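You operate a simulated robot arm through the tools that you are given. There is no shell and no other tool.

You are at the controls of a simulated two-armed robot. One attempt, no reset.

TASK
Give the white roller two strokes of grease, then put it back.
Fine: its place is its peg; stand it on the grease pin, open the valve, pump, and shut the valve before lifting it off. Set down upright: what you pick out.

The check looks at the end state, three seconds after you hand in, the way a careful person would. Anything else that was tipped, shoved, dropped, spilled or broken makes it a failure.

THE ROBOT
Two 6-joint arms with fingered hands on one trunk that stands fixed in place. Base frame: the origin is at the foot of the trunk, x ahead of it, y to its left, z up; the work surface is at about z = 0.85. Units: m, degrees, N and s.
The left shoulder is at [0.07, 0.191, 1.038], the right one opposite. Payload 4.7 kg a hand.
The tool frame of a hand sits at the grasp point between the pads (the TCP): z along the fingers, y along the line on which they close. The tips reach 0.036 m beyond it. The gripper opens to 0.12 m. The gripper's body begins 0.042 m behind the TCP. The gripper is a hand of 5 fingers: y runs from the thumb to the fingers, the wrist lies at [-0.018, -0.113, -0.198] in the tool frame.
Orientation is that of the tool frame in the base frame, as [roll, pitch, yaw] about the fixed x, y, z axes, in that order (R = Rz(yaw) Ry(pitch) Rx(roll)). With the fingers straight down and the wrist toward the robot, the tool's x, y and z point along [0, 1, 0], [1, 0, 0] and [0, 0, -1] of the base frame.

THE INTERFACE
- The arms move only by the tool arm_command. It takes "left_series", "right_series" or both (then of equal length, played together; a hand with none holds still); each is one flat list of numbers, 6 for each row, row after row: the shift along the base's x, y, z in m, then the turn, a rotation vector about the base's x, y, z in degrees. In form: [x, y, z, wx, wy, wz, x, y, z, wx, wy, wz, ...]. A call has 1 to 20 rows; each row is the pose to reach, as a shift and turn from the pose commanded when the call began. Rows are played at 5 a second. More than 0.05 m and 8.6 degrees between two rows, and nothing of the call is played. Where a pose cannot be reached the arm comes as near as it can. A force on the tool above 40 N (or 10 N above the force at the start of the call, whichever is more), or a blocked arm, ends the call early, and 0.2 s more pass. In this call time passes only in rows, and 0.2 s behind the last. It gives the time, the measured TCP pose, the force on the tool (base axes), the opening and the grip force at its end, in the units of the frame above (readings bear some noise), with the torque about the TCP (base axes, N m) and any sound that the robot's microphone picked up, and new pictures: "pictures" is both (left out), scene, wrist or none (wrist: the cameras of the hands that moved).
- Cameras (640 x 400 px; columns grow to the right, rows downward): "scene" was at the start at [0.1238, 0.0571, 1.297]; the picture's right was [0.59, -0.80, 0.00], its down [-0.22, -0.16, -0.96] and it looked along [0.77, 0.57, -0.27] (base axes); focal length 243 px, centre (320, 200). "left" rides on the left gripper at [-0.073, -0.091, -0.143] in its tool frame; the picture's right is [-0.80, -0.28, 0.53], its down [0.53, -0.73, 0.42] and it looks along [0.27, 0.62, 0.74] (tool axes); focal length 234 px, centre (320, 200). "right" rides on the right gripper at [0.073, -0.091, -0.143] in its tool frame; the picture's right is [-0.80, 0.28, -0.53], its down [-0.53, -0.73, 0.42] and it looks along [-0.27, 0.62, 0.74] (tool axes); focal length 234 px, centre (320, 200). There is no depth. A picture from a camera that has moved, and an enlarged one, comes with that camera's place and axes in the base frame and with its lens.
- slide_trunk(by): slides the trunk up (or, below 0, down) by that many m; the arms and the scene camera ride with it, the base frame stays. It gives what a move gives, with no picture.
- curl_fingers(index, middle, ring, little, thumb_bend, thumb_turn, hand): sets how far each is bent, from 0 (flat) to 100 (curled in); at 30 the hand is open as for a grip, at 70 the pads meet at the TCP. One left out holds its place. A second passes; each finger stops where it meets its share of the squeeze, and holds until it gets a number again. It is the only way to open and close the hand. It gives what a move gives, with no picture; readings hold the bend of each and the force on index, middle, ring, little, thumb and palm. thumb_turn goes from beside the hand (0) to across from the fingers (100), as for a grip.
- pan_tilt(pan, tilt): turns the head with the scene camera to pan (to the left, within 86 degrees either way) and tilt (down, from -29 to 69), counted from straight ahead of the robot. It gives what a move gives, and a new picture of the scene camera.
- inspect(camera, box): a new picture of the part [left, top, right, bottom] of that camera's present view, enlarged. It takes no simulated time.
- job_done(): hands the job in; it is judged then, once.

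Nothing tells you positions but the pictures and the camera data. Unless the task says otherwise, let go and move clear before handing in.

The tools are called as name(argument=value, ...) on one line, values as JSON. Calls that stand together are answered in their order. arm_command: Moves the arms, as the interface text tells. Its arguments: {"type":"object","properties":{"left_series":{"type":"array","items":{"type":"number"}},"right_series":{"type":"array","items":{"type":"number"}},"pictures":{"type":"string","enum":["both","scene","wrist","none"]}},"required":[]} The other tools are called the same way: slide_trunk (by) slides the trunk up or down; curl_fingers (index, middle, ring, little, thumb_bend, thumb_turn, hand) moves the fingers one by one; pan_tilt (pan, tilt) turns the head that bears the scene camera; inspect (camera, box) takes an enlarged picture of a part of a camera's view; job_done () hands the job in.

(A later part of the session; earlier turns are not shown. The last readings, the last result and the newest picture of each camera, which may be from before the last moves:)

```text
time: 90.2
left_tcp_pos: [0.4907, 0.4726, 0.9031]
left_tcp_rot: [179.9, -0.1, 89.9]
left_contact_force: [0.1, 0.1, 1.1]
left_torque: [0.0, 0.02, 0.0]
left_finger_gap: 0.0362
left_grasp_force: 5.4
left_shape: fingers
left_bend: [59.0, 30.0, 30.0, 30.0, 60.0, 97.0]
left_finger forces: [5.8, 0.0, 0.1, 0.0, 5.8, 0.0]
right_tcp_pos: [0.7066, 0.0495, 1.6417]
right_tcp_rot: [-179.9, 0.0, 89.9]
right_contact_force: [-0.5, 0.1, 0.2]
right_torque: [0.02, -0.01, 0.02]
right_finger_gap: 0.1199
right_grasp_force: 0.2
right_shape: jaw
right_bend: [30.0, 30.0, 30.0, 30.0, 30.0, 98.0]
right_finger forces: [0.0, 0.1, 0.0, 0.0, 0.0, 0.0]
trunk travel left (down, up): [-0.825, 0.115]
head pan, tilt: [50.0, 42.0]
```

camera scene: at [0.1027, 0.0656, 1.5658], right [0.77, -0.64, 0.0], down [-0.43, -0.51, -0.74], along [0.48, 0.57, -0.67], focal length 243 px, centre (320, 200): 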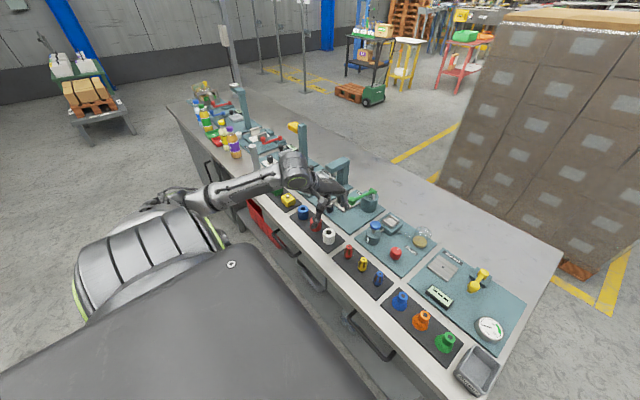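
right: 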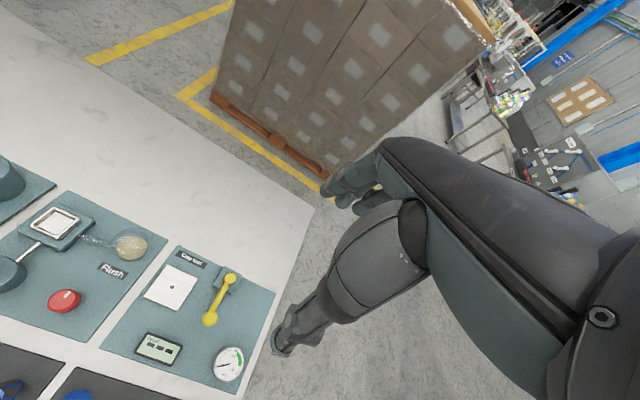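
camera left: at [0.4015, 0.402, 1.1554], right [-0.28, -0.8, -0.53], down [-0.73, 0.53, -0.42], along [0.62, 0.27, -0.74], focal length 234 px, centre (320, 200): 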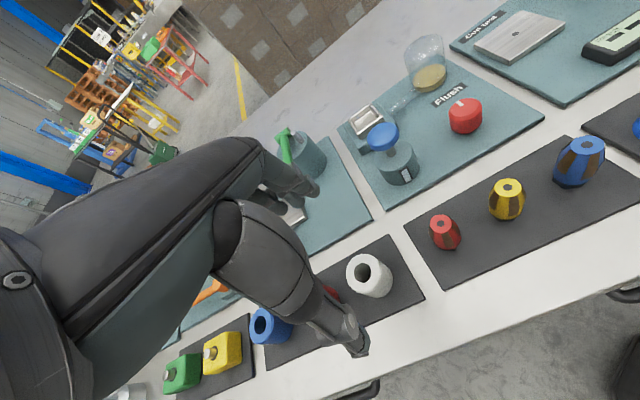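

Gripped again (5.8 N). I lift to z ≈ 1.05 and carry it over the pin with a −10° turn for press clearance.

arm_command(left_series=[0, 0, 0.012, 0, 0, 0, 0, 0, 0.03, 0, 0, 0, 0, 0, 0.05, 0, 0, 0, 0, 0, 0.075, 0, 0, 0, 0, 0, 0.1, 0, 0, 0, 0, 0, 0.125, 0, 0, 0, 0.01, 0.006, 0.147, 0, 0, 0, 0.04, 0.024, 0.147, 0, 0, -2, 0.07, 0.042, 0.147, 0, 0, -4, 0.1, 0.06, 0.147, 0, 0, -6, 0.13, 0.079, 0.147, 0, 0, -8, 0.155, 0.095, 0.147, 0, 0, -10, 0.1753, 0.1064, 0.147, 0, 0, -10, 0.1753, 0.1064, 0.147, 0, 0, -10], pictures="both")

inspect(camera="left", box=[220, 150, 420, 320])

inspect(camera="scene", box=[300, 130, 400, 230])

```text
time: 93.2
left_tcp_pos: [0.6681, 0.5798, 1.0491]
left_tcp_rot: [179.9, -0.1, 80.0]
left_contact_force: [-0.4, -0.2, -1.0]
left_torque: [0.04, -0.01, 0.0]
left_finger_gap: 0.0358
left_grasp_force: 5.1
left_shape: fingers
left_bend: [59.0, 30.0, 30.0, 30.0, 61.0, 97.0]
left_finger forces: [5.7, 0.0, 0.0, 0.0, 5.6, 0.1]
right_tcp_pos: [0.7067, 0.0508, 1.642]
right_tcp_rot: [-179.9, 0.0, 89.8]
right_contact_force: [0.4, -0.1, -0.6]
right_torque: [-0.01, -0.02, 0.0]
right_finger_gap: 0.1197
right_grasp_force: 0.0
right_shape: jaw
right_bend: [30.0, 30.0, 30.0, 30.0, 30.0, 98.0]
right_finger forces: [0.1, 0.0, 0.0, 0.0, 0.0, 0.0]
trunk travel left (down, up): [-0.825, 0.115]
head pan, tilt: [50.0, 42.0]
camera scene: at [0.1023, 0.0659, 1.5658], right [0.77, -0.64, 0.0], down [-0.43, -0.51, -0.74], along [0.48, 0.57, -0.67], focal length 243 px, centre (320, 200)
camera left: at [0.564, 0.525, 1.1929], right [-0.41, -0.74, -0.53], down [-0.63, 0.65, -0.42], along [0.66, 0.16, -0.74], focal length 234 px, centre (320, 200)
```

scene: 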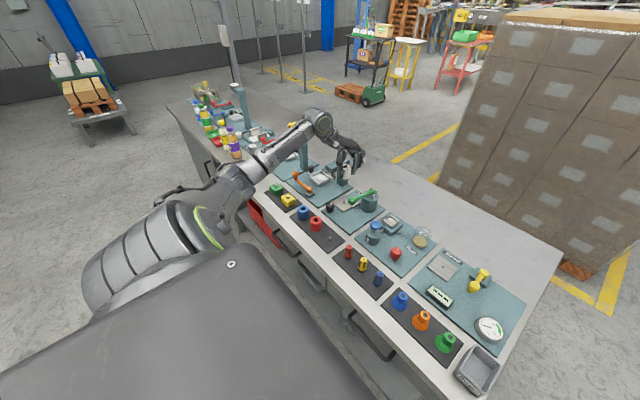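
left: 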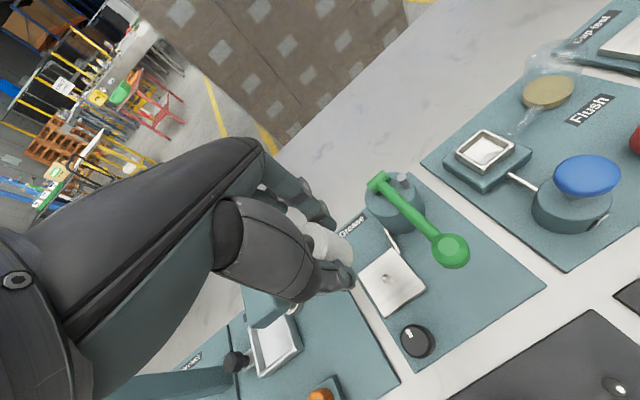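

```text
2.35 times, centred on (320, 235) of left
camera zoom: at [0.564, 0.525, 1.1929], right [-0.41, -0.74, -0.53], down [-0.63, 0.65, -0.42], along [0.66, 0.16, -0.74], focal length 551 px, centre (320, 118)
```

zoom: 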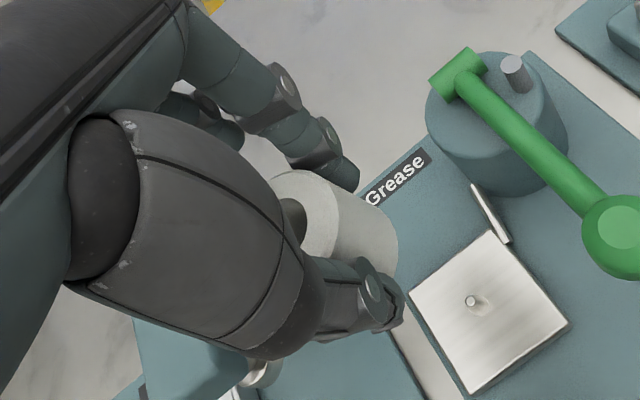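

```text
4.00 times, centred on (350, 180) of scene
camera zoom: at [0.1023, 0.0659, 1.5658], right [0.77, -0.64, 0.0], down [-0.43, -0.51, -0.74], along [0.48, 0.57, -0.67], focal length 971 px, centre (200, 280)
```

zoom: 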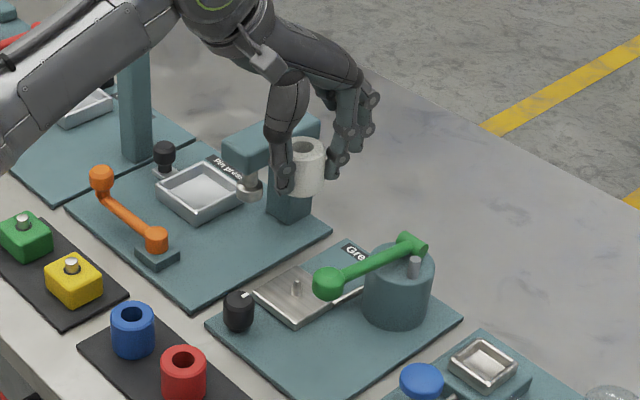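

Pin confirmed at (0.666, 0.5785); the roller centre sits about 1.5 mm ahead of the TCP. I shift to match and lower until the roller is just above the pin.

arm_command(left_series=[-0.0036, -0.0011, -0.02, 0, 0, 0, -0.0036, -0.0011, -0.045, 0, 0, 0, -0.0036, -0.0011, -0.07, 0, 0, 0, -0.0036, -0.0011, -0.09, 0, 0, 0, -0.0036, -0.0011, -0.094, 0, 0, 0], pictures="none")

inspect(camera="left", box=[220, 150, 420, 320])

inspect(camera="scene", box=[320, 150, 390, 220])

```text
time: 94.5
left_tcp_pos: [0.6649, 0.5795, 0.9549]
left_tcp_rot: [179.8, -0.2, 80.0]
left_contact_force: [-0.8, -0.3, 0.4]
left_torque: [-0.01, -0.01, 0.0]
left_finger_gap: 0.0361
left_grasp_force: 5.8
left_shape: fingers
left_bend: [59.0, 30.0, 30.0, 30.0, 61.0, 97.0]
left_finger forces: [5.6, 0.0, 0.1, 0.1, 5.5, 0.0]
right_tcp_pos: [0.7068, 0.0514, 1.6416]
right_tcp_rot: [-179.9, 0.0, 89.9]
right_contact_force: [-0.5, -0.5, 0.1]
right_torque: [0.01, -0.01, -0.02]
right_finger_gap: 0.1198
right_grasp_force: 0.0
right_shape: jaw
right_bend: [30.0, 30.0, 30.0, 30.0, 30.0, 98.0]
right_finger forces: [0.1, 0.1, 0.0, 0.0, 0.0, 0.1]
trunk travel left (down, up): [-0.825, 0.115]
head pan, tilt: [50.0, 42.0]
```

```text
2.35 times, centred on (320, 235) of left
camera zoom: at [0.5614, 0.5241, 1.0986], right [-0.41, -0.74, -0.53], down [-0.63, 0.65, -0.42], along [0.66, 0.16, -0.74], focal length 551 px, centre (320, 118)
```

zoom: 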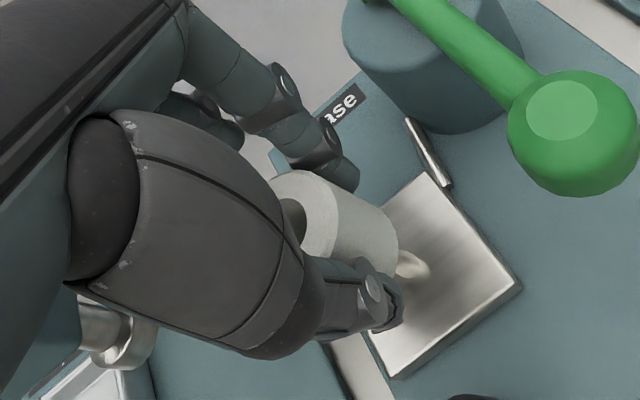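

```text
5.71 times, centred on (355, 185) of scene
camera zoom: at [0.1026, 0.0657, 1.5658], right [0.77, -0.64, 0.0], down [-0.43, -0.51, -0.74], along [0.48, 0.57, -0.67], focal length 1388 px, centre (120, 286)
```

zoom: 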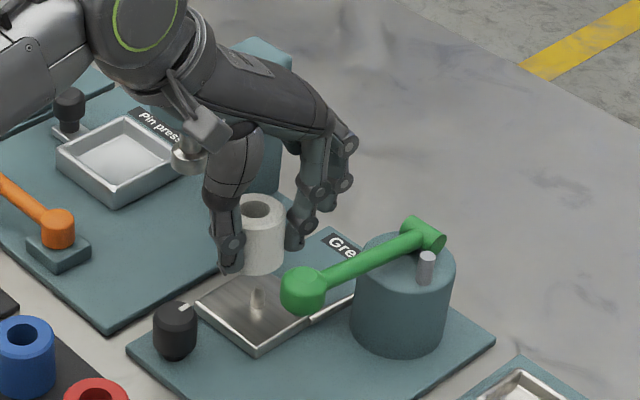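

Roller and pin are aligned within the bore's play. I lower it slowly onto the pin, watching the force.

arm_command(left_series=[-0.0005, -0.0008, -0.01, 0, 0, 0, -0.0005, -0.0008, -0.02, 0, 0, 0, -0.0005, -0.0008, -0.028, 0, 0, 0, -0.0005, -0.0008, -0.034, 0, 0, 0, -0.0005, -0.0008, -0.038, 0, 0, 0], pictures="none")

inspect(camera="scene", box=[325, 160, 385, 215])

inspect(camera="left", box=[220, 150, 420, 320])

```text
time: 95.7
left_tcp_pos: [0.6638, 0.5764, 0.9184]
left_tcp_rot: [179.9, -0.1, 80.0]
left_contact_force: [0.5, -1.5, -0.3]
left_torque: [-0.04, -0.02, -0.01]
left_finger_gap: 0.036
left_grasp_force: 6.1
left_shape: fingers
left_bend: [59.0, 30.0, 30.0, 30.0, 61.0, 97.0]
left_finger forces: [6.3, 0.0, 0.0, 0.1, 5.6, 0.1]
right_tcp_pos: [0.7058, 0.0504, 1.6425]
right_tcp_rot: [-179.9, 0.0, 89.9]
right_contact_force: [0.5, 0.2, -0.7]
right_torque: [-0.01, 0.01, 0.03]
right_finger_gap: 0.1199
right_grasp_force: 0.0
right_shape: jaw
right_bend: [30.0, 30.0, 30.0, 30.0, 30.0, 98.0]
right_finger forces: [0.1, 0.0, 0.1, 0.1, 0.0, 0.0]
trunk travel left (down, up): [-0.825, 0.115]
head pan, tilt: [50.0, 42.0]
```

```text
7.27 times, centred on (355, 188) of scene
camera zoom: at [0.1025, 0.0653, 1.5659], right [0.77, -0.64, 0.0], down [-0.43, -0.51, -0.74], along [0.48, 0.57, -0.67], focal length 1766 px, centre (66, 291)
```

zoom: 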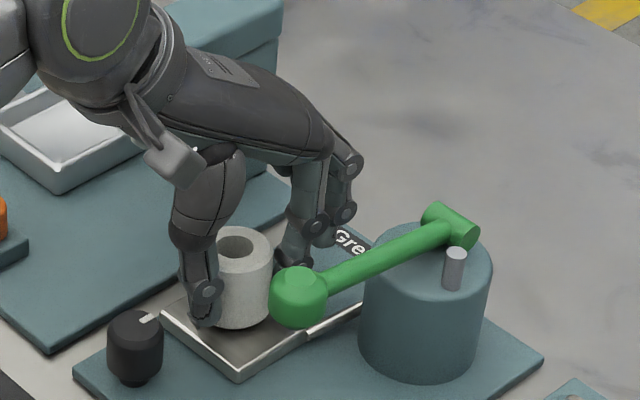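

```text
2.35 times, centred on (320, 235) of left
camera zoom: at [0.5607, 0.5218, 1.062], right [-0.41, -0.74, -0.53], down [-0.63, 0.65, -0.42], along [0.66, 0.16, -0.74], focal length 551 px, centre (320, 118)
```

zoom: 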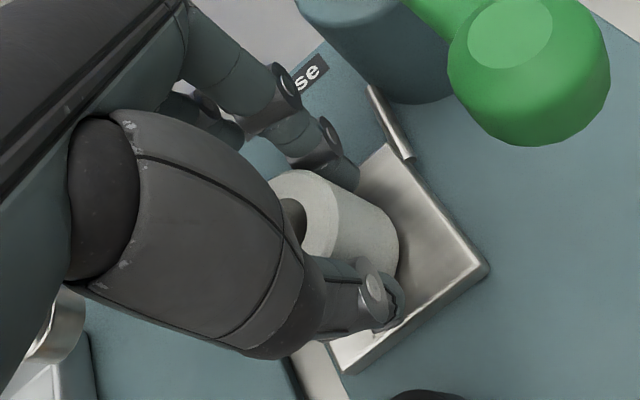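

No contact force; the pin is inside the bore. I lower the last few millimetres until it rests on the plate.

arm_command(left_series=[0, 0, -0.002, 0, 0, 0, 0, 0, -0.004, 0, 0, 0, 0, 0, -0.005, 0, 0, 0], pictures="none")

inspect(camera="scene", box=[325, 165, 373, 205])

```text
time: 96.5
left_tcp_pos: [0.6655, 0.5756, 0.915]
left_tcp_rot: [179.7, -0.4, 79.9]
left_contact_force: [-0.5, -4.2, 9.0]
left_torque: [-0.11, 0.02, 0.02]
left_finger_gap: 0.0356
left_grasp_force: 7.0
left_shape: fingers
left_bend: [59.0, 30.0, 30.0, 30.0, 61.0, 97.0]
left_finger forces: [7.5, 0.0, 0.0, 0.0, 7.2, 0.0]
right_tcp_pos: [0.705, 0.0487, 1.6428]
right_tcp_rot: [180.0, -0.1, 89.9]
right_contact_force: [-0.4, 0.0, -0.5]
right_torque: [-0.02, 0.01, 0.01]
right_finger_gap: 0.1199
right_grasp_force: 0.2
right_shape: jaw
right_bend: [30.0, 30.0, 30.0, 30.0, 30.0, 98.0]
right_finger forces: [0.0, 0.0, 0.0, 0.0, 0.1, 0.0]
trunk travel left (down, up): [-0.825, 0.115]
head pan, tilt: [50.0, 42.0]
```

```text
10.00 times, centred on (349, 185) of scene
camera zoom: at [0.101, 0.064, 1.5662], right [0.77, -0.64, 0.0], down [-0.43, -0.51, -0.74], along [0.48, 0.57, -0.67], focal length 2428 px, centre (30, 350)
```

zoom: 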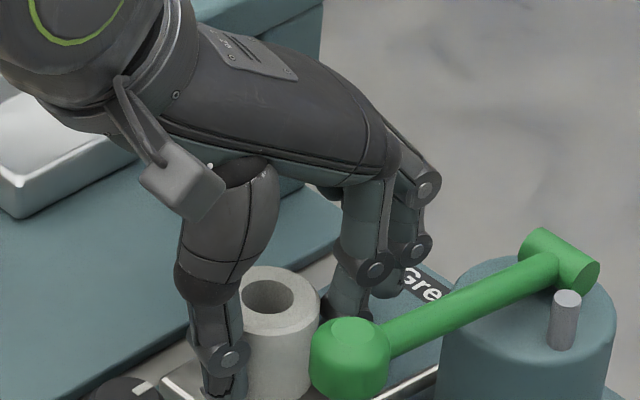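

There is about 9 N of contact at the roller's base, so it is on the plate. I check the seating from the wrist camera before letting go.

inspect(camera="left", box=[300, 200, 400, 300])

pan_tilt(pan=40, tilt=42)

inspect(camera="scene", box=[280, 150, 340, 200])

```text
4.00 times, centred on (350, 250) of left
camera zoom: at [0.5607, 0.5208, 1.058], right [-0.41, -0.74, -0.53], down [-0.63, 0.65, -0.43], along [0.66, 0.16, -0.73], focal length 937 px, centre (200, 0)
```

zoom: 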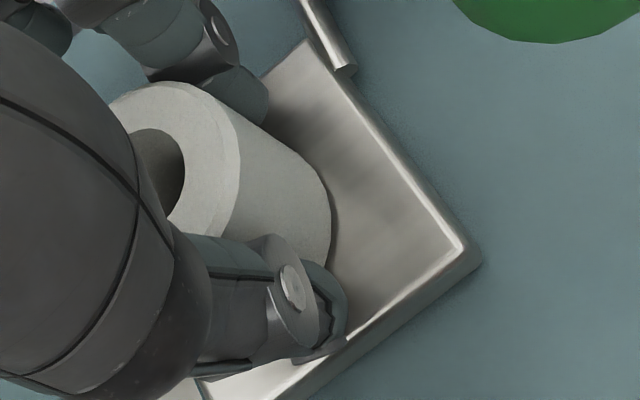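

```text
time: 97.2
left_tcp_pos: [0.663, 0.5758, 0.9147]
left_tcp_rot: [179.8, -0.3, 79.9]
left_contact_force: [0.9, -2.1, 10.4]
left_torque: [-0.13, -0.06, 0.01]
left_finger_gap: 0.0354
left_grasp_force: 7.5
left_shape: fingers
left_bend: [59.0, 30.0, 30.0, 30.0, 61.0, 97.0]
left_finger forces: [8.3, 0.1, 0.0, 0.0, 6.7, 0.0]
right_tcp_pos: [0.7052, 0.0484, 1.6428]
right_tcp_rot: [180.0, 0.0, 89.9]
right_contact_force: [0.0, 0.5, -0.8]
right_torque: [0.01, 0.04, 0.01]
right_finger_gap: 0.1197
right_grasp_force: 0.0
right_shape: jaw
right_bend: [30.0, 30.0, 30.0, 30.0, 30.0, 98.0]
right_finger forces: [0.0, 0.0, 0.1, 0.1, 0.0, 0.0]
trunk travel left (down, up): [-0.825, 0.115]
head pan, tilt: [40.0, 42.0]
camera scene: at [0.1116, 0.0536, 1.566], right [0.64, -0.77, 0.0], down [-0.51, -0.43, -0.74], along [0.57, 0.48, -0.67], focal length 243 px, centre (320, 200)
```

scene: 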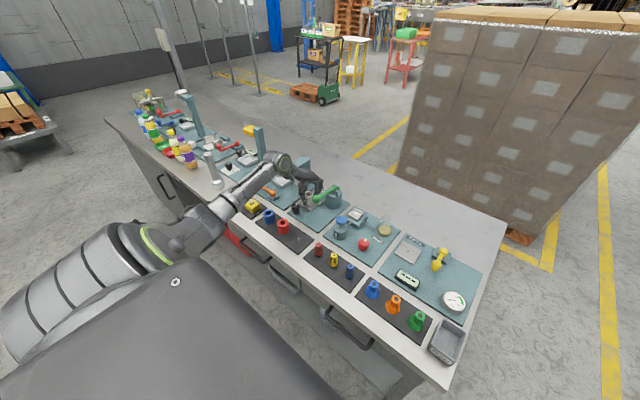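

```text
8.00 times, centred on (310, 175) of scene
camera zoom: at [0.1116, 0.0536, 1.566], right [0.64, -0.77, 0.0], down [-0.51, -0.43, -0.74], along [0.57, 0.48, -0.67], focal length 1943 px, centre (400, 400)
```

zoom: 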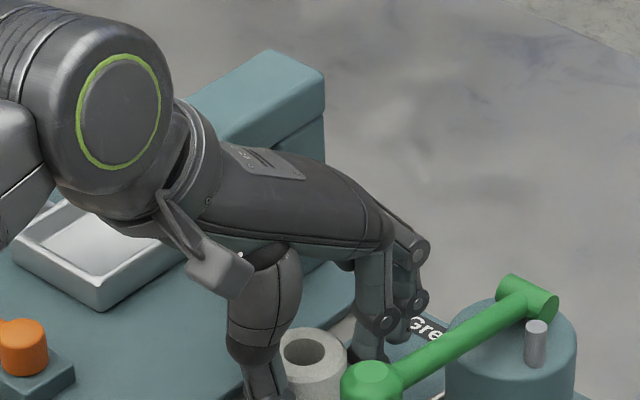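

The roller rests on the plate around the pin. I open thumb and index just enough to release (keeping clear of the knob), then rise.

curl_fingers(hand="left", index=54, thumb_bend=54)

curl_fingers(hand="left", index=48, thumb_bend=49)

inspect(camera="left", box=[240, 160, 420, 330])

```text
time: 98.2
left_tcp_pos: [0.6645, 0.5767, 0.9117]
left_tcp_rot: [179.9, -0.1, 80.0]
left_contact_force: [0.8, -0.7, -0.6]
left_torque: [0.0, 0.02, 0.04]
left_finger_gap: 0.0507
left_grasp_force: 0.1
left_shape: fingers
left_bend: [54.0, 30.0, 30.0, 30.0, 54.0, 97.0]
left_finger forces: [0.0, 0.0, 0.0, 0.0, 0.1, 0.1]
right_tcp_pos: [0.7062, 0.0515, 1.6416]
right_tcp_rot: [-179.9, 0.0, 89.9]
right_contact_force: [0.6, -0.7, 0.8]
right_torque: [0.03, -0.01, 0.03]
right_finger_gap: 0.1198
right_grasp_force: 0.0
right_shape: jaw
right_bend: [30.0, 30.0, 30.0, 30.0, 30.0, 98.0]
right_finger forces: [0.0, 0.0, 0.0, 0.1, 0.1, 0.0]
trunk travel left (down, up): [-0.825, 0.115]
head pan, tilt: [40.0, 42.0]
```

```text
time: 99.2
left_tcp_pos: [0.6642, 0.5766, 0.9122]
left_tcp_rot: [179.8, -0.2, 79.9]
left_contact_force: [-0.5, -0.7, -0.4]
left_torque: [0.0, 0.0, 0.02]
left_finger_gap: 0.0671
left_grasp_force: 0.1
left_shape: fingers
left_bend: [48.0, 30.0, 30.0, 30.0, 49.0, 97.0]
left_finger forces: [0.1, 0.0, 0.0, 0.0, 0.1, 0.1]
right_tcp_pos: [0.7064, 0.0498, 1.6422]
right_tcp_rot: [-180.0, 0.0, 89.9]
right_contact_force: [0.5, 0.0, 0.6]
right_torque: [-0.01, -0.05, 0.03]
right_finger_gap: 0.12
right_grasp_force: 0.1
right_shape: jaw
right_bend: [30.0, 30.0, 30.0, 30.0, 30.0, 98.0]
right_finger forces: [0.1, 0.1, 0.0, 0.0, 0.0, 0.1]
trunk travel left (down, up): [-0.825, 0.115]
head pan, tilt: [40.0, 42.0]
```

```text
2.35 times, centred on (330, 245) of left
camera zoom: at [0.5614, 0.5221, 1.0561], right [-0.41, -0.74, -0.53], down [-0.63, 0.65, -0.42], along [0.66, 0.16, -0.74], focal length 551 px, centre (296, 94)
```

zoom: 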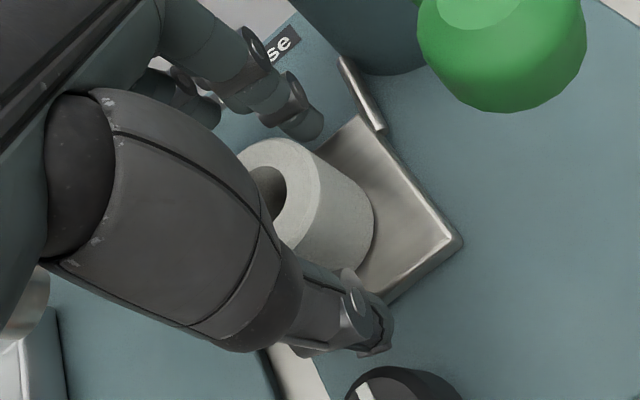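

Released cleanly, no forces. I rise straight up and look at the roller on the pin.

arm_command(left_series=[0, 0, 0.015, 0, 0, 0, 0, 0, 0.035, 0, 0, 0, 0, 0, 0.06, 0, 0, 0, 0, 0, 0.09, 0, 0, 0, 0, 0, 0.12, 0, 0, 0, -0.02, -0.01, 0.14, 0, 0, 0, -0.05, -0.03, 0.14, 0, 0, 0], pictures="both")

inspect(camera="scene", box=[285, 165, 345, 215])

inspect(camera="left", box=[300, 160, 480, 330])

```text
time: 100.8
left_tcp_pos: [0.6134, 0.5461, 1.0552]
left_tcp_rot: [179.7, -0.1, 80.0]
left_contact_force: [-0.5, 0.5, 0.1]
left_torque: [0.02, -0.02, -0.05]
left_finger_gap: 0.0674
left_grasp_force: 0.0
left_shape: fingers
left_bend: [48.0, 30.0, 30.0, 30.0, 49.0, 98.0]
left_finger forces: [0.0, 0.0, 0.1, 0.1, 0.1, 0.0]
right_tcp_pos: [0.7038, 0.0507, 1.6437]
right_tcp_rot: [-179.9, 0.0, 90.0]
right_contact_force: [0.0, 0.3, 0.6]
right_torque: [0.02, -0.05, 0.0]
right_finger_gap: 0.1201
right_grasp_force: 0.1
right_shape: jaw
right_bend: [30.0, 30.0, 30.0, 30.0, 30.0, 98.0]
right_finger forces: [0.0, 0.1, 0.0, 0.1, 0.0, 0.0]
trunk travel left (down, up): [-0.825, 0.115]
head pan, tilt: [40.0, 42.0]
camera scene: at [0.1105, 0.0553, 1.5661], right [0.64, -0.77, 0.0], down [-0.51, -0.43, -0.74], along [0.57, 0.48, -0.67], focal length 243 px, centre (320, 200)
camera left: at [0.509, 0.4914, 1.1976], right [-0.41, -0.74, -0.53], down [-0.63, 0.65, -0.43], along [0.66, 0.16, -0.73], focal length 234 px, centre (320, 200)
```

scene: 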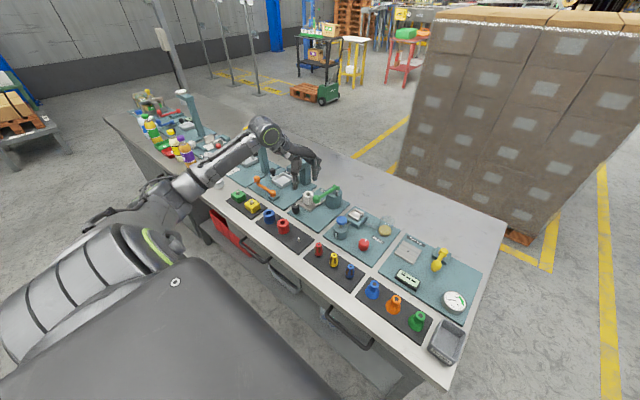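
left: 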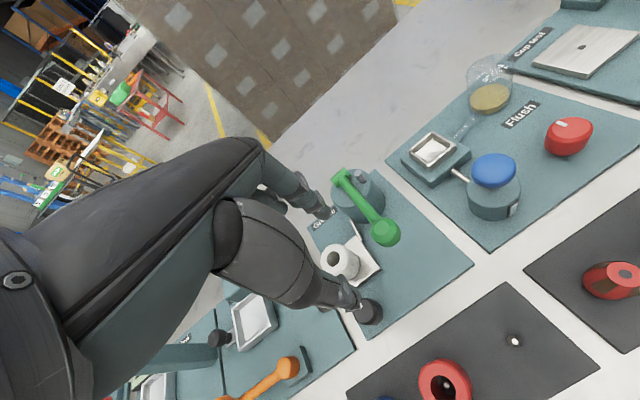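

```text
8.00 times, centred on (315, 190) of scene
camera zoom: at [0.1105, 0.0553, 1.5661], right [0.64, -0.77, 0.0], down [-0.51, -0.43, -0.74], along [0.57, 0.48, -0.67], focal length 1943 px, centre (360, 280)
```

zoom: 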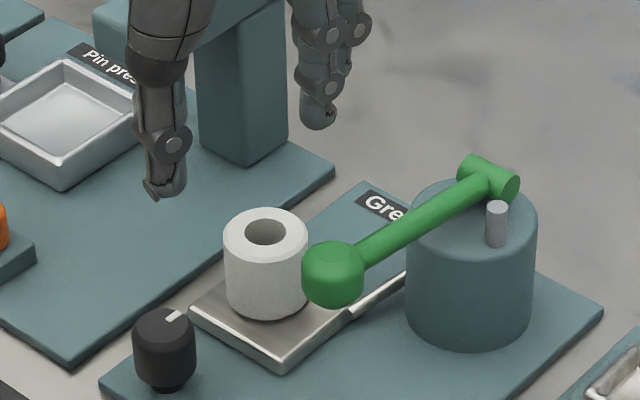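

```text
2.35 times, centred on (390, 245) of left
camera zoom: at [0.509, 0.4914, 1.1976], right [-0.41, -0.74, -0.53], down [-0.63, 0.65, -0.43], along [0.66, 0.16, -0.73], focal length 551 px, centre (155, 94)
```

zoom: 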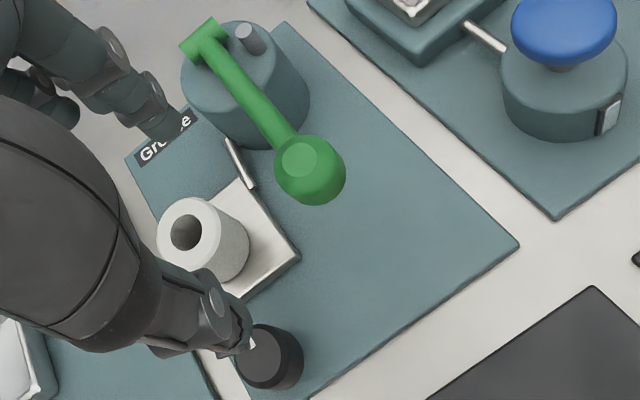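

The roller stands upright on the pin. Next is the black valve knob at about (0.593, 0.588), mark now pointing +x (away). I'll pinch it with thumb and index with the hand turned to about yaw 100 so that the fingers clear the roller; I hover above it first.

curl_fingers(hand="left", index=51, thumb_bend=51)

arm_command(left_series=[-0.007, 0.014, -0.01, 0, 0, 7, -0.014, 0.028, -0.025, 0, 0, 14, -0.0204, 0.0419, -0.04, 0, 0, 20, -0.0204, 0.0419, -0.05, 0, 0, 20, -0.0204, 0.0419, -0.05, 0, 0, 20], pictures="both")

inspect(camera="left", box=[240, 160, 420, 330])

inspect(camera="scene", box=[270, 155, 340, 220])

```text
time: 101.8
left_tcp_pos: [0.6131, 0.5469, 1.0535]
left_tcp_rot: [179.9, -0.2, 80.0]
left_contact_force: [-0.2, -0.1, 0.5]
left_torque: [0.0, 0.02, 0.0]
left_finger_gap: 0.0607
left_grasp_force: 0.0
left_shape: fingers
left_bend: [51.0, 30.0, 30.0, 30.0, 51.0, 98.0]
left_finger forces: [0.0, 0.0, 0.0, 0.1, 0.0, 0.0]
right_tcp_pos: [0.7065, 0.0501, 1.6421]
right_tcp_rot: [-179.9, 0.0, 89.9]
right_contact_force: [-0.3, 0.3, -0.1]
right_torque: [0.0, 0.01, -0.02]
right_finger_gap: 0.1198
right_grasp_force: 0.1
right_shape: jaw
right_bend: [30.0, 30.0, 30.0, 30.0, 30.0, 98.0]
right_finger forces: [0.0, 0.1, 0.1, 0.0, 0.1, 0.0]
trunk travel left (down, up): [-0.825, 0.115]
head pan, tilt: [40.0, 42.0]
```

```text
time: 103.0
left_tcp_pos: [0.594, 0.5896, 1.0038]
left_tcp_rot: [179.9, -0.1, 100.0]
left_contact_force: [-0.5, 0.4, -0.1]
left_torque: [0.01, 0.02, -0.01]
left_finger_gap: 0.0606
left_grasp_force: 0.1
left_shape: fingers
left_bend: [51.0, 30.0, 30.0, 30.0, 51.0, 98.0]
left_finger forces: [0.0, 0.0, 0.0, 0.0, 0.1, 0.0]
right_tcp_pos: [0.7066, 0.0508, 1.6417]
right_tcp_rot: [-180.0, 0.0, 89.9]
right_contact_force: [-1.2, -0.3, -0.5]
right_torque: [0.02, 0.04, 0.01]
right_finger_gap: 0.1197
right_grasp_force: 0.0
right_shape: jaw
right_bend: [30.0, 30.0, 30.0, 30.0, 30.0, 98.0]
right_finger forces: [0.1, 0.0, 0.0, 0.0, 0.0, 0.0]
trunk travel left (down, up): [-0.825, 0.115]
head pan, tilt: [40.0, 42.0]
camera scene: at [0.1128, 0.0554, 1.5658], right [0.64, -0.77, 0.0], down [-0.51, -0.43, -0.74], along [0.57, 0.48, -0.67], focal length 243 px, centre (320, 200)
camera left: at [0.5153, 0.5028, 1.1468], right [-0.13, -0.84, -0.53], down [-0.81, 0.4, -0.42], along [0.57, 0.37, -0.74], focal length 234 px, centre (320, 200)
```

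scene: 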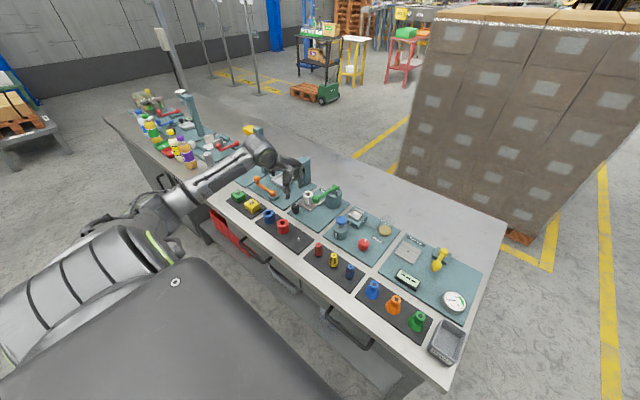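
left: 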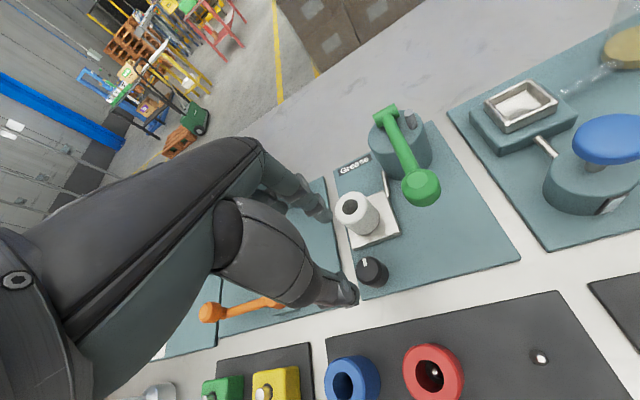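

```text
2.35 times, centred on (330, 245) of left
camera zoom: at [0.5153, 0.5028, 1.1468], right [-0.13, -0.84, -0.53], down [-0.81, 0.4, -0.42], along [0.57, 0.37, -0.74], focal length 551 px, centre (296, 94)
```

zoom: 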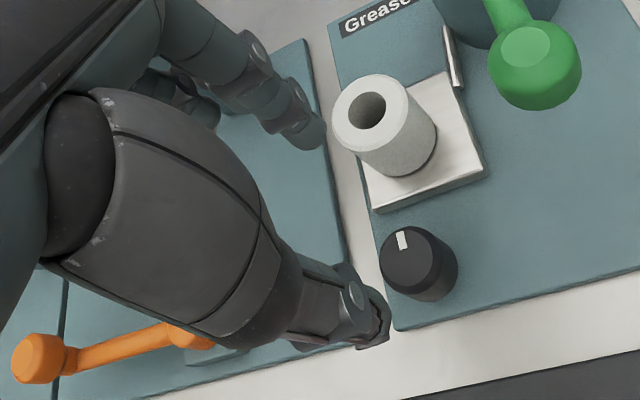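

```text
6.15 times, centred on (305, 188) of scene
camera zoom: at [0.1128, 0.0554, 1.5658], right [0.64, -0.77, 0.0], down [-0.51, -0.43, -0.74], along [0.57, 0.48, -0.67], focal length 1494 px, centre (412, 277)
```

zoom: 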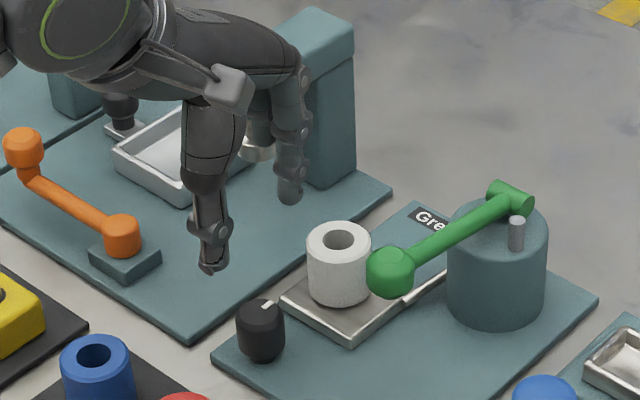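

The knob reads around (0.592, 0.586). I zoom in to refine its centre before descending.

inspect(camera="left", box=[345, 240, 405, 300])

inspect(camera="scene", box=[284, 190, 324, 220])

```text
6.67 times, centred on (375, 270) of left
camera zoom: at [0.5153, 0.5028, 1.1468], right [-0.13, -0.84, -0.53], down [-0.81, 0.4, -0.42], along [0.57, 0.37, -0.74], focal length 1561 px, centre (-47, -267)
```

zoom: 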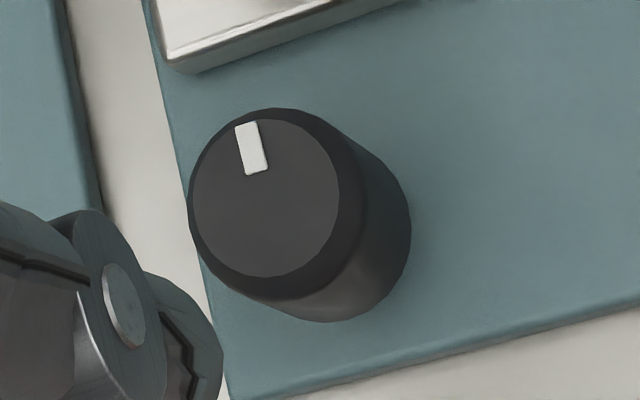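

```text
13.33 times, centred on (304, 205) of scene
camera zoom: at [0.1128, 0.0554, 1.5658], right [0.64, -0.77, 0.0], down [-0.51, -0.43, -0.74], along [0.57, 0.48, -0.67], focal length 3238 px, centre (533, 133)
```

zoom: 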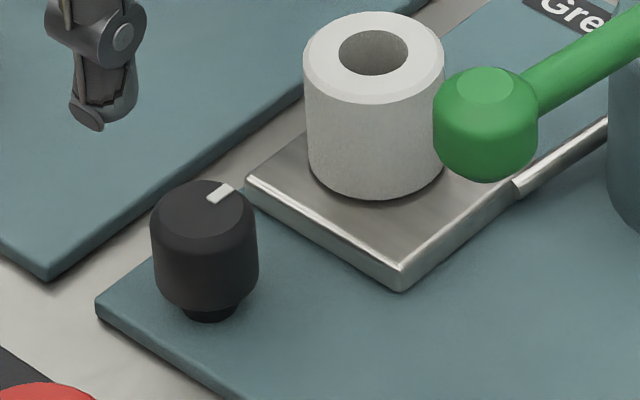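

Knob centre is at about (0.5905, 0.5855), top z 0.90. I correct by (−2, −4) mm and descend in two stages.

arm_command(left_series=[-0.002, -0.004, -0.02, 0, 0, 0, -0.002, -0.004, -0.04, 0, 0, 0, -0.002, -0.004, -0.06, 0, 0, 0, -0.002, -0.004, -0.068, 0, 0, 0], pictures="none")

inspect(camera="left", box=[260, 170, 420, 320])

inspect(camera="scene", box=[275, 170, 335, 220])

```text
time: 104.0
left_tcp_pos: [0.5921, 0.5839, 0.9355]
left_tcp_rot: [179.8, 0.0, 100.0]
left_contact_force: [0.3, 0.6, 0.6]
left_torque: [0.0, -0.01, 0.02]
left_finger_gap: 0.0604
left_grasp_force: 0.7
left_shape: fingers
left_bend: [51.0, 30.0, 30.0, 30.0, 51.0, 98.0]
left_finger forces: [0.1, 0.1, 0.0, 0.1, 0.0, 0.0]
right_tcp_pos: [0.707, 0.0506, 1.6415]
right_tcp_rot: [-179.9, -0.1, 89.9]
right_contact_force: [-1.2, -1.0, 1.2]
right_torque: [0.03, 0.0, -0.01]
right_finger_gap: 0.1198
right_grasp_force: 0.1
right_shape: jaw
right_bend: [30.0, 30.0, 30.0, 30.0, 30.0, 98.0]
right_finger forces: [0.0, 0.0, 0.0, 0.0, 0.0, 0.0]
trunk travel left (down, up): [-0.825, 0.115]
head pan, tilt: [40.0, 42.0]
```

```text
2.67 times, centred on (340, 245) of left
camera zoom: at [0.5138, 0.4977, 1.0786], right [-0.13, -0.84, -0.53], down [-0.81, 0.4, -0.43], along [0.57, 0.37, -0.74], focal length 624 px, centre (267, 80)
```

zoom: 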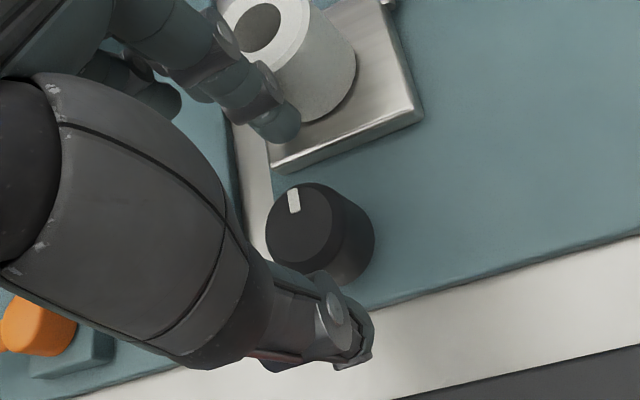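

```text
8.00 times, centred on (305, 195) of scene
camera zoom: at [0.1129, 0.0555, 1.5658], right [0.64, -0.77, 0.0], down [-0.51, -0.43, -0.74], along [0.57, 0.48, -0.67], focal length 1943 px, centre (440, 240)
```

zoom: 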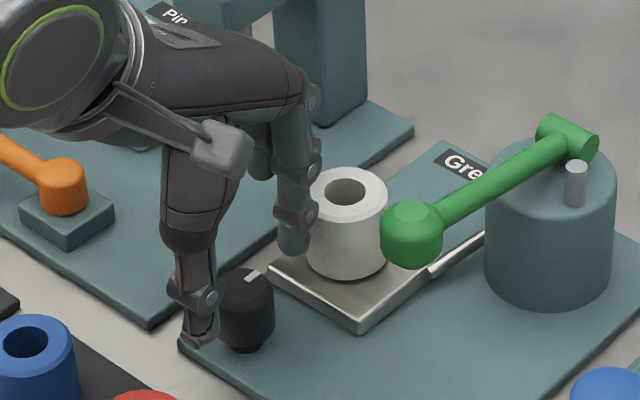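

The index tip is close to the roller, so I narrow the index a little first, then descend to pinch height.

curl_fingers(hand="left", index=54, thumb_bend=52)

arm_command(left_series=[-0.0005, 0.001, -0.01, 0, 0, 0, -0.0005, 0.001, -0.02, 0, 0, 0, -0.0005, 0.001, -0.029, 0, 0, 0, -0.0005, 0.001, -0.034, 0, 0, 0], pictures="none")

inspect(camera="left", box=[260, 170, 420, 320])

inspect(camera="scene", box=[275, 175, 335, 225])

```text
time: 105.0
left_tcp_pos: [0.5911, 0.5846, 0.9358]
left_tcp_rot: [179.8, -0.1, 100.1]
left_contact_force: [-0.2, 0.0, 1.1]
left_torque: [0.0, 0.01, -0.02]
left_finger_gap: 0.0547
left_grasp_force: 0.1
left_shape: fingers
left_bend: [54.0, 30.0, 30.0, 30.0, 52.0, 98.0]
left_finger forces: [0.1, 0.1, 0.0, 0.0, 0.0, 0.0]
right_tcp_pos: [0.7061, 0.0517, 1.6417]
right_tcp_rot: [-179.9, 0.0, 89.9]
right_contact_force: [-0.8, -0.4, 0.6]
right_torque: [0.0, 0.01, -0.01]
right_finger_gap: 0.12
right_grasp_force: 0.1
right_shape: jaw
right_bend: [30.0, 30.0, 30.0, 30.0, 30.0, 98.0]
right_finger forces: [0.1, 0.0, 0.1, 0.0, 0.0, 0.0]
trunk travel left (down, up): [-0.825, 0.115]
head pan, tilt: [40.0, 42.0]
```

```text
time: 106.0
left_tcp_pos: [0.5897, 0.5844, 0.9038]
left_tcp_rot: [179.5, -0.4, 99.9]
left_contact_force: [-3.2, 2.0, 15.0]
left_torque: [0.42, -0.97, 0.2]
left_finger_gap: 0.0543
left_grasp_force: 7.8
left_shape: fingers
left_bend: [54.0, 30.0, 30.0, 30.0, 52.0, 98.0]
left_finger forces: [0.0, 15.3, 0.1, 0.0, 0.0, 0.0]
right_tcp_pos: [0.704, 0.048, 1.6447]
right_tcp_rot: [179.9, -0.1, 89.9]
right_contact_force: [0.7, -0.3, 0.6]
right_torque: [-0.02, 0.0, 0.0]
right_finger_gap: 0.1198
right_grasp_force: 0.0
right_shape: jaw
right_bend: [30.0, 30.0, 30.0, 30.0, 30.0, 98.0]
right_finger forces: [0.0, 0.1, 0.0, 0.0, 0.0, 0.0]
trunk travel left (down, up): [-0.825, 0.115]
head pan, tilt: [40.0, 42.0]
```

```text
2.67 times, centred on (340, 245) of left
camera zoom: at [0.5111, 0.4975, 1.0471], right [-0.13, -0.84, -0.53], down [-0.81, 0.4, -0.43], along [0.57, 0.37, -0.73], focal length 624 px, centre (267, 80)
```

zoom: 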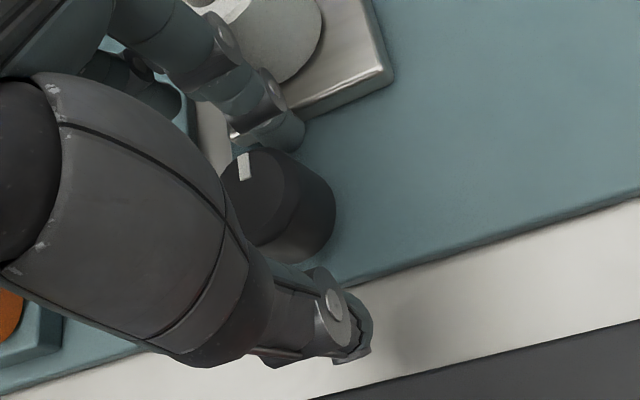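

```text
8.00 times, centred on (305, 200) of scene
camera zoom: at [0.1095, 0.0534, 1.5665], right [0.64, -0.77, 0.0], down [-0.51, -0.43, -0.74], along [0.57, 0.48, -0.67], focal length 1943 px, centre (440, 200)
```

zoom: 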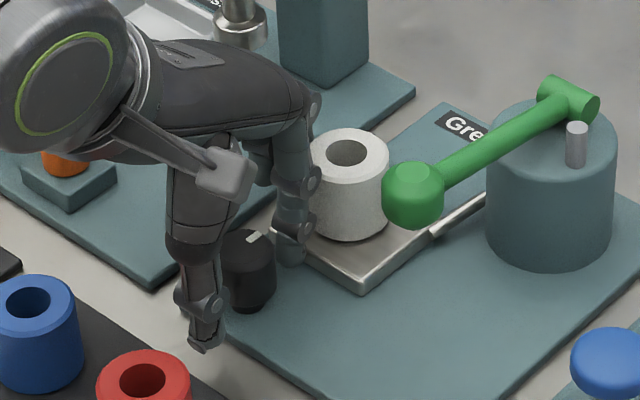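

The middle fingertip came down on the metal plate's edge (15 N). I lift at once, then curl the middle, ring and little fingers out of the way.

arm_command(left_series=[0, 0, 0.01, 0, 0, 0, 0, 0, 0.025, 0, 0, 0, 0, 0, 0.05, 0, 0, 0, 0, 0, 0.08, 0, 0, 0], pictures="none")

curl_fingers(hand="left", middle=100, ring=100, little=100)

inspect(camera="scene", box=[265, 150, 345, 220])

inspect(camera="left", box=[220, 140, 420, 320])

```text
time: 107.0
left_tcp_pos: [0.59, 0.5864, 0.9805]
left_tcp_rot: [179.9, -0.2, 100.1]
left_contact_force: [0.3, 0.0, 0.0]
left_torque: [0.02, 0.03, -0.01]
left_finger_gap: 0.0544
left_grasp_force: 0.1
left_shape: fingers
left_bend: [54.0, 30.0, 30.0, 30.0, 52.0, 98.0]
left_finger forces: [0.0, 0.1, 0.0, 0.1, 0.0, 0.1]
right_tcp_pos: [0.7065, 0.0506, 1.6425]
right_tcp_rot: [-179.8, -0.1, 89.8]
right_contact_force: [0.0, 0.2, 0.9]
right_torque: [-0.02, -0.01, -0.02]
right_finger_gap: 0.1197
right_grasp_force: 0.0
right_shape: jaw
right_bend: [30.0, 30.0, 30.0, 30.0, 30.0, 98.0]
right_finger forces: [0.0, 0.1, 0.1, 0.0, 0.0, 0.1]
trunk travel left (down, up): [-0.825, 0.115]
head pan, tilt: [40.0, 42.0]
```

```text
time: 108.0
left_tcp_pos: [0.59, 0.587, 0.9803]
left_tcp_rot: [179.9, -0.1, 100.0]
left_contact_force: [-0.1, -0.1, -0.3]
left_torque: [0.03, 0.0, -0.01]
left_finger_gap: 0.054
left_grasp_force: 0.2
left_shape: fingers
left_bend: [54.0, 100.0, 100.0, 100.0, 52.0, 98.0]
left_finger forces: [0.0, 0.0, 0.1, 0.1, 0.1, 0.0]
right_tcp_pos: [0.7067, 0.0506, 1.6425]
right_tcp_rot: [-179.9, 0.0, 90.0]
right_contact_force: [0.4, 0.4, -0.1]
right_torque: [0.04, 0.02, 0.01]
right_finger_gap: 0.1197
right_grasp_force: 0.0
right_shape: jaw
right_bend: [30.0, 30.0, 30.0, 30.0, 30.0, 98.0]
right_finger forces: [0.1, 0.0, 0.0, 0.0, 0.0, 0.0]
trunk travel left (down, up): [-0.825, 0.115]
head pan, tilt: [40.0, 42.0]
```

```text
5.71 times, centred on (305, 185) of scene
camera zoom: at [0.1129, 0.0554, 1.5658], right [0.64, -0.77, 0.0], down [-0.51, -0.43, -0.74], along [0.57, 0.48, -0.67], focal length 1388 px, centre (406, 286)
```

zoom: 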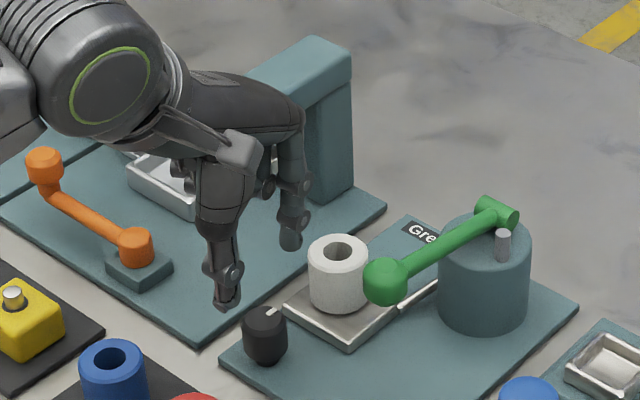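

```text
2.22 times, centred on (320, 230) of left
camera zoom: at [0.5131, 0.4999, 1.1238], right [-0.13, -0.84, -0.53], down [-0.81, 0.4, -0.42], along [0.57, 0.37, -0.74], focal length 520 px, centre (320, 133)
```

zoom: 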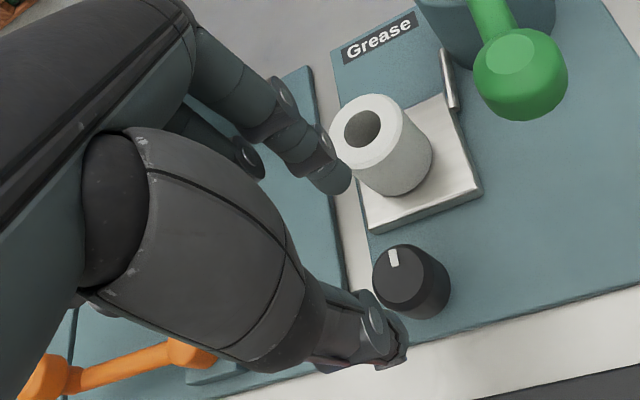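

The spare fingers are folded away. I re-centre by −2.5 mm in y and descend on the knob.

arm_command(left_series=[0, -0.0025, -0.025, 0, 0, 0, 0, -0.0025, -0.045, 0, 0, 0, 0, -0.0025, -0.06, 0, 0, 0, 0, -0.0025, -0.071, 0, 0, 0, 0, -0.0025, -0.078, 0, 0, 0], pictures="none")

inspect(camera="scene", box=[275, 175, 335, 225])

inspect(camera="left", box=[260, 170, 420, 320])

```text
time: 109.2
left_tcp_pos: [0.5898, 0.5826, 0.9029]
left_tcp_rot: [179.9, -0.1, 100.0]
left_contact_force: [0.2, 0.1, -0.3]
left_torque: [0.04, 0.01, 0.0]
left_finger_gap: 0.054
left_grasp_force: 0.0
left_shape: fingers
left_bend: [54.0, 100.0, 100.0, 100.0, 52.0, 98.0]
left_finger forces: [0.1, 0.1, 0.0, 0.1, 0.0, 0.0]
right_tcp_pos: [0.7071, 0.0503, 1.6425]
right_tcp_rot: [-180.0, 0.0, 90.0]
right_contact_force: [0.8, 0.1, -0.4]
right_torque: [0.0, -0.03, 0.01]
right_finger_gap: 0.12
right_grasp_force: 0.1
right_shape: jaw
right_bend: [30.0, 30.0, 30.0, 30.0, 30.0, 98.0]
right_finger forces: [0.0, 0.0, 0.1, 0.0, 0.0, 0.0]
trunk travel left (down, up): [-0.825, 0.115]
head pan, tilt: [40.0, 42.0]
```

```text
8.00 times, centred on (305, 200) of scene
camera zoom: at [0.1128, 0.0555, 1.5659], right [0.64, -0.77, 0.0], down [-0.51, -0.43, -0.74], along [0.57, 0.48, -0.67], focal length 1943 px, centre (440, 200)
```

zoom: 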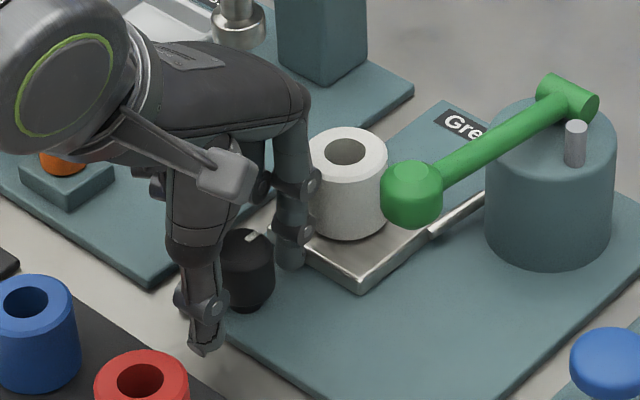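

```text
2.67 times, centred on (340, 245) of left
camera zoom: at [0.5123, 0.4972, 1.0459], right [-0.14, -0.84, -0.53], down [-0.81, 0.4, -0.42], along [0.57, 0.37, -0.74], focal length 624 px, centre (267, 80)
```

zoom: 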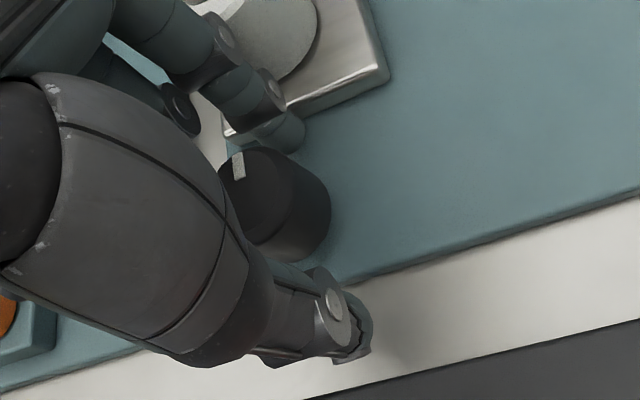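

The knob is between thumb and index with no contact. I close on it.

curl_fingers(hand="left", index=60, thumb_bend=60)

curl_fingers(hand="left", index=74, thumb_bend=74)

inspect(camera="scene", box=[275, 175, 335, 225])

inspect(camera="left", box=[260, 170, 420, 320])

```text
time: 110.2
left_tcp_pos: [0.5902, 0.5836, 0.9029]
left_tcp_rot: [179.9, -0.1, 99.9]
left_contact_force: [-0.4, 0.2, -0.7]
left_torque: [-0.02, 0.02, 0.05]
left_finger_gap: 0.0344
left_grasp_force: 0.1
left_shape: fingers
left_bend: [59.0, 100.0, 100.0, 100.0, 60.0, 98.0]
left_finger forces: [0.3, 0.1, 0.0, 0.0, 0.0, 0.0]
right_tcp_pos: [0.7066, 0.0503, 1.6428]
right_tcp_rot: [-180.0, 0.0, 90.0]
right_contact_force: [0.7, -0.4, 1.0]
right_torque: [-0.02, -0.01, 0.01]
right_finger_gap: 0.1199
right_grasp_force: 0.0
right_shape: jaw
right_bend: [30.0, 30.0, 30.0, 30.0, 30.0, 98.0]
right_finger forces: [0.0, 0.0, 0.1, 0.0, 0.0, 0.1]
trunk travel left (down, up): [-0.825, 0.115]
head pan, tilt: [40.0, 42.0]
```

```text
time: 111.2
left_tcp_pos: [0.5906, 0.5843, 0.9035]
left_tcp_rot: [179.9, -0.1, 100.0]
left_contact_force: [-0.7, -0.8, -1.4]
left_torque: [0.01, 0.01, -0.02]
left_finger_gap: 0.0259
left_grasp_force: 10.4
left_shape: fingers
left_bend: [61.0, 100.0, 100.0, 100.0, 65.0, 97.0]
left_finger forces: [10.5, 0.0, 0.1, 0.1, 10.9, 0.0]
right_tcp_pos: [0.7066, 0.0505, 1.6426]
right_tcp_rot: [-179.9, 0.0, 89.9]
right_contact_force: [-0.2, 0.3, 0.3]
right_torque: [0.01, 0.01, 0.0]
right_finger_gap: 0.12
right_grasp_force: 0.1
right_shape: jaw
right_bend: [30.0, 30.0, 30.0, 30.0, 30.0, 98.0]
right_finger forces: [0.1, 0.1, 0.0, 0.1, 0.0, 0.0]
trunk travel left (down, up): [-0.825, 0.115]
head pan, tilt: [40.0, 42.0]
```

```text
8.00 times, centred on (305, 200) of scene
camera zoom: at [0.113, 0.0556, 1.5658], right [0.64, -0.77, 0.0], down [-0.51, -0.43, -0.74], along [0.57, 0.48, -0.67], focal length 1943 px, centre (440, 200)
```

zoom: 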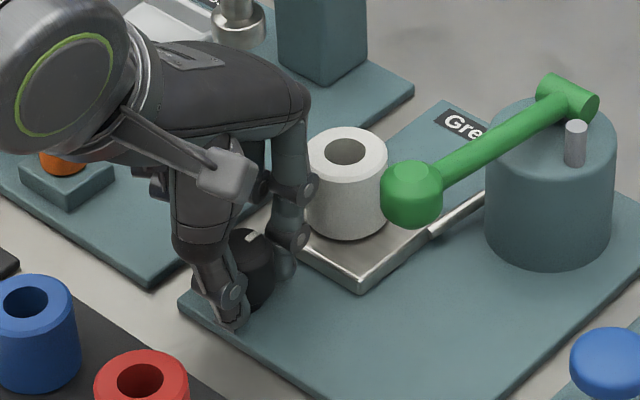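

```text
2.67 times, centred on (340, 245) of left
camera zoom: at [0.5125, 0.4973, 1.0458], right [-0.13, -0.84, -0.53], down [-0.81, 0.4, -0.42], along [0.57, 0.37, -0.74], focal length 624 px, centre (267, 80)
```

zoom: 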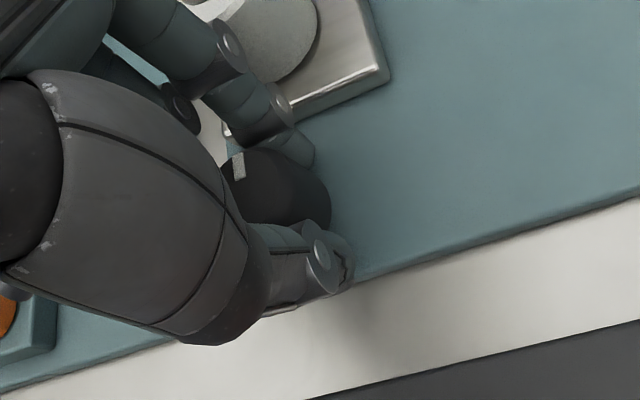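

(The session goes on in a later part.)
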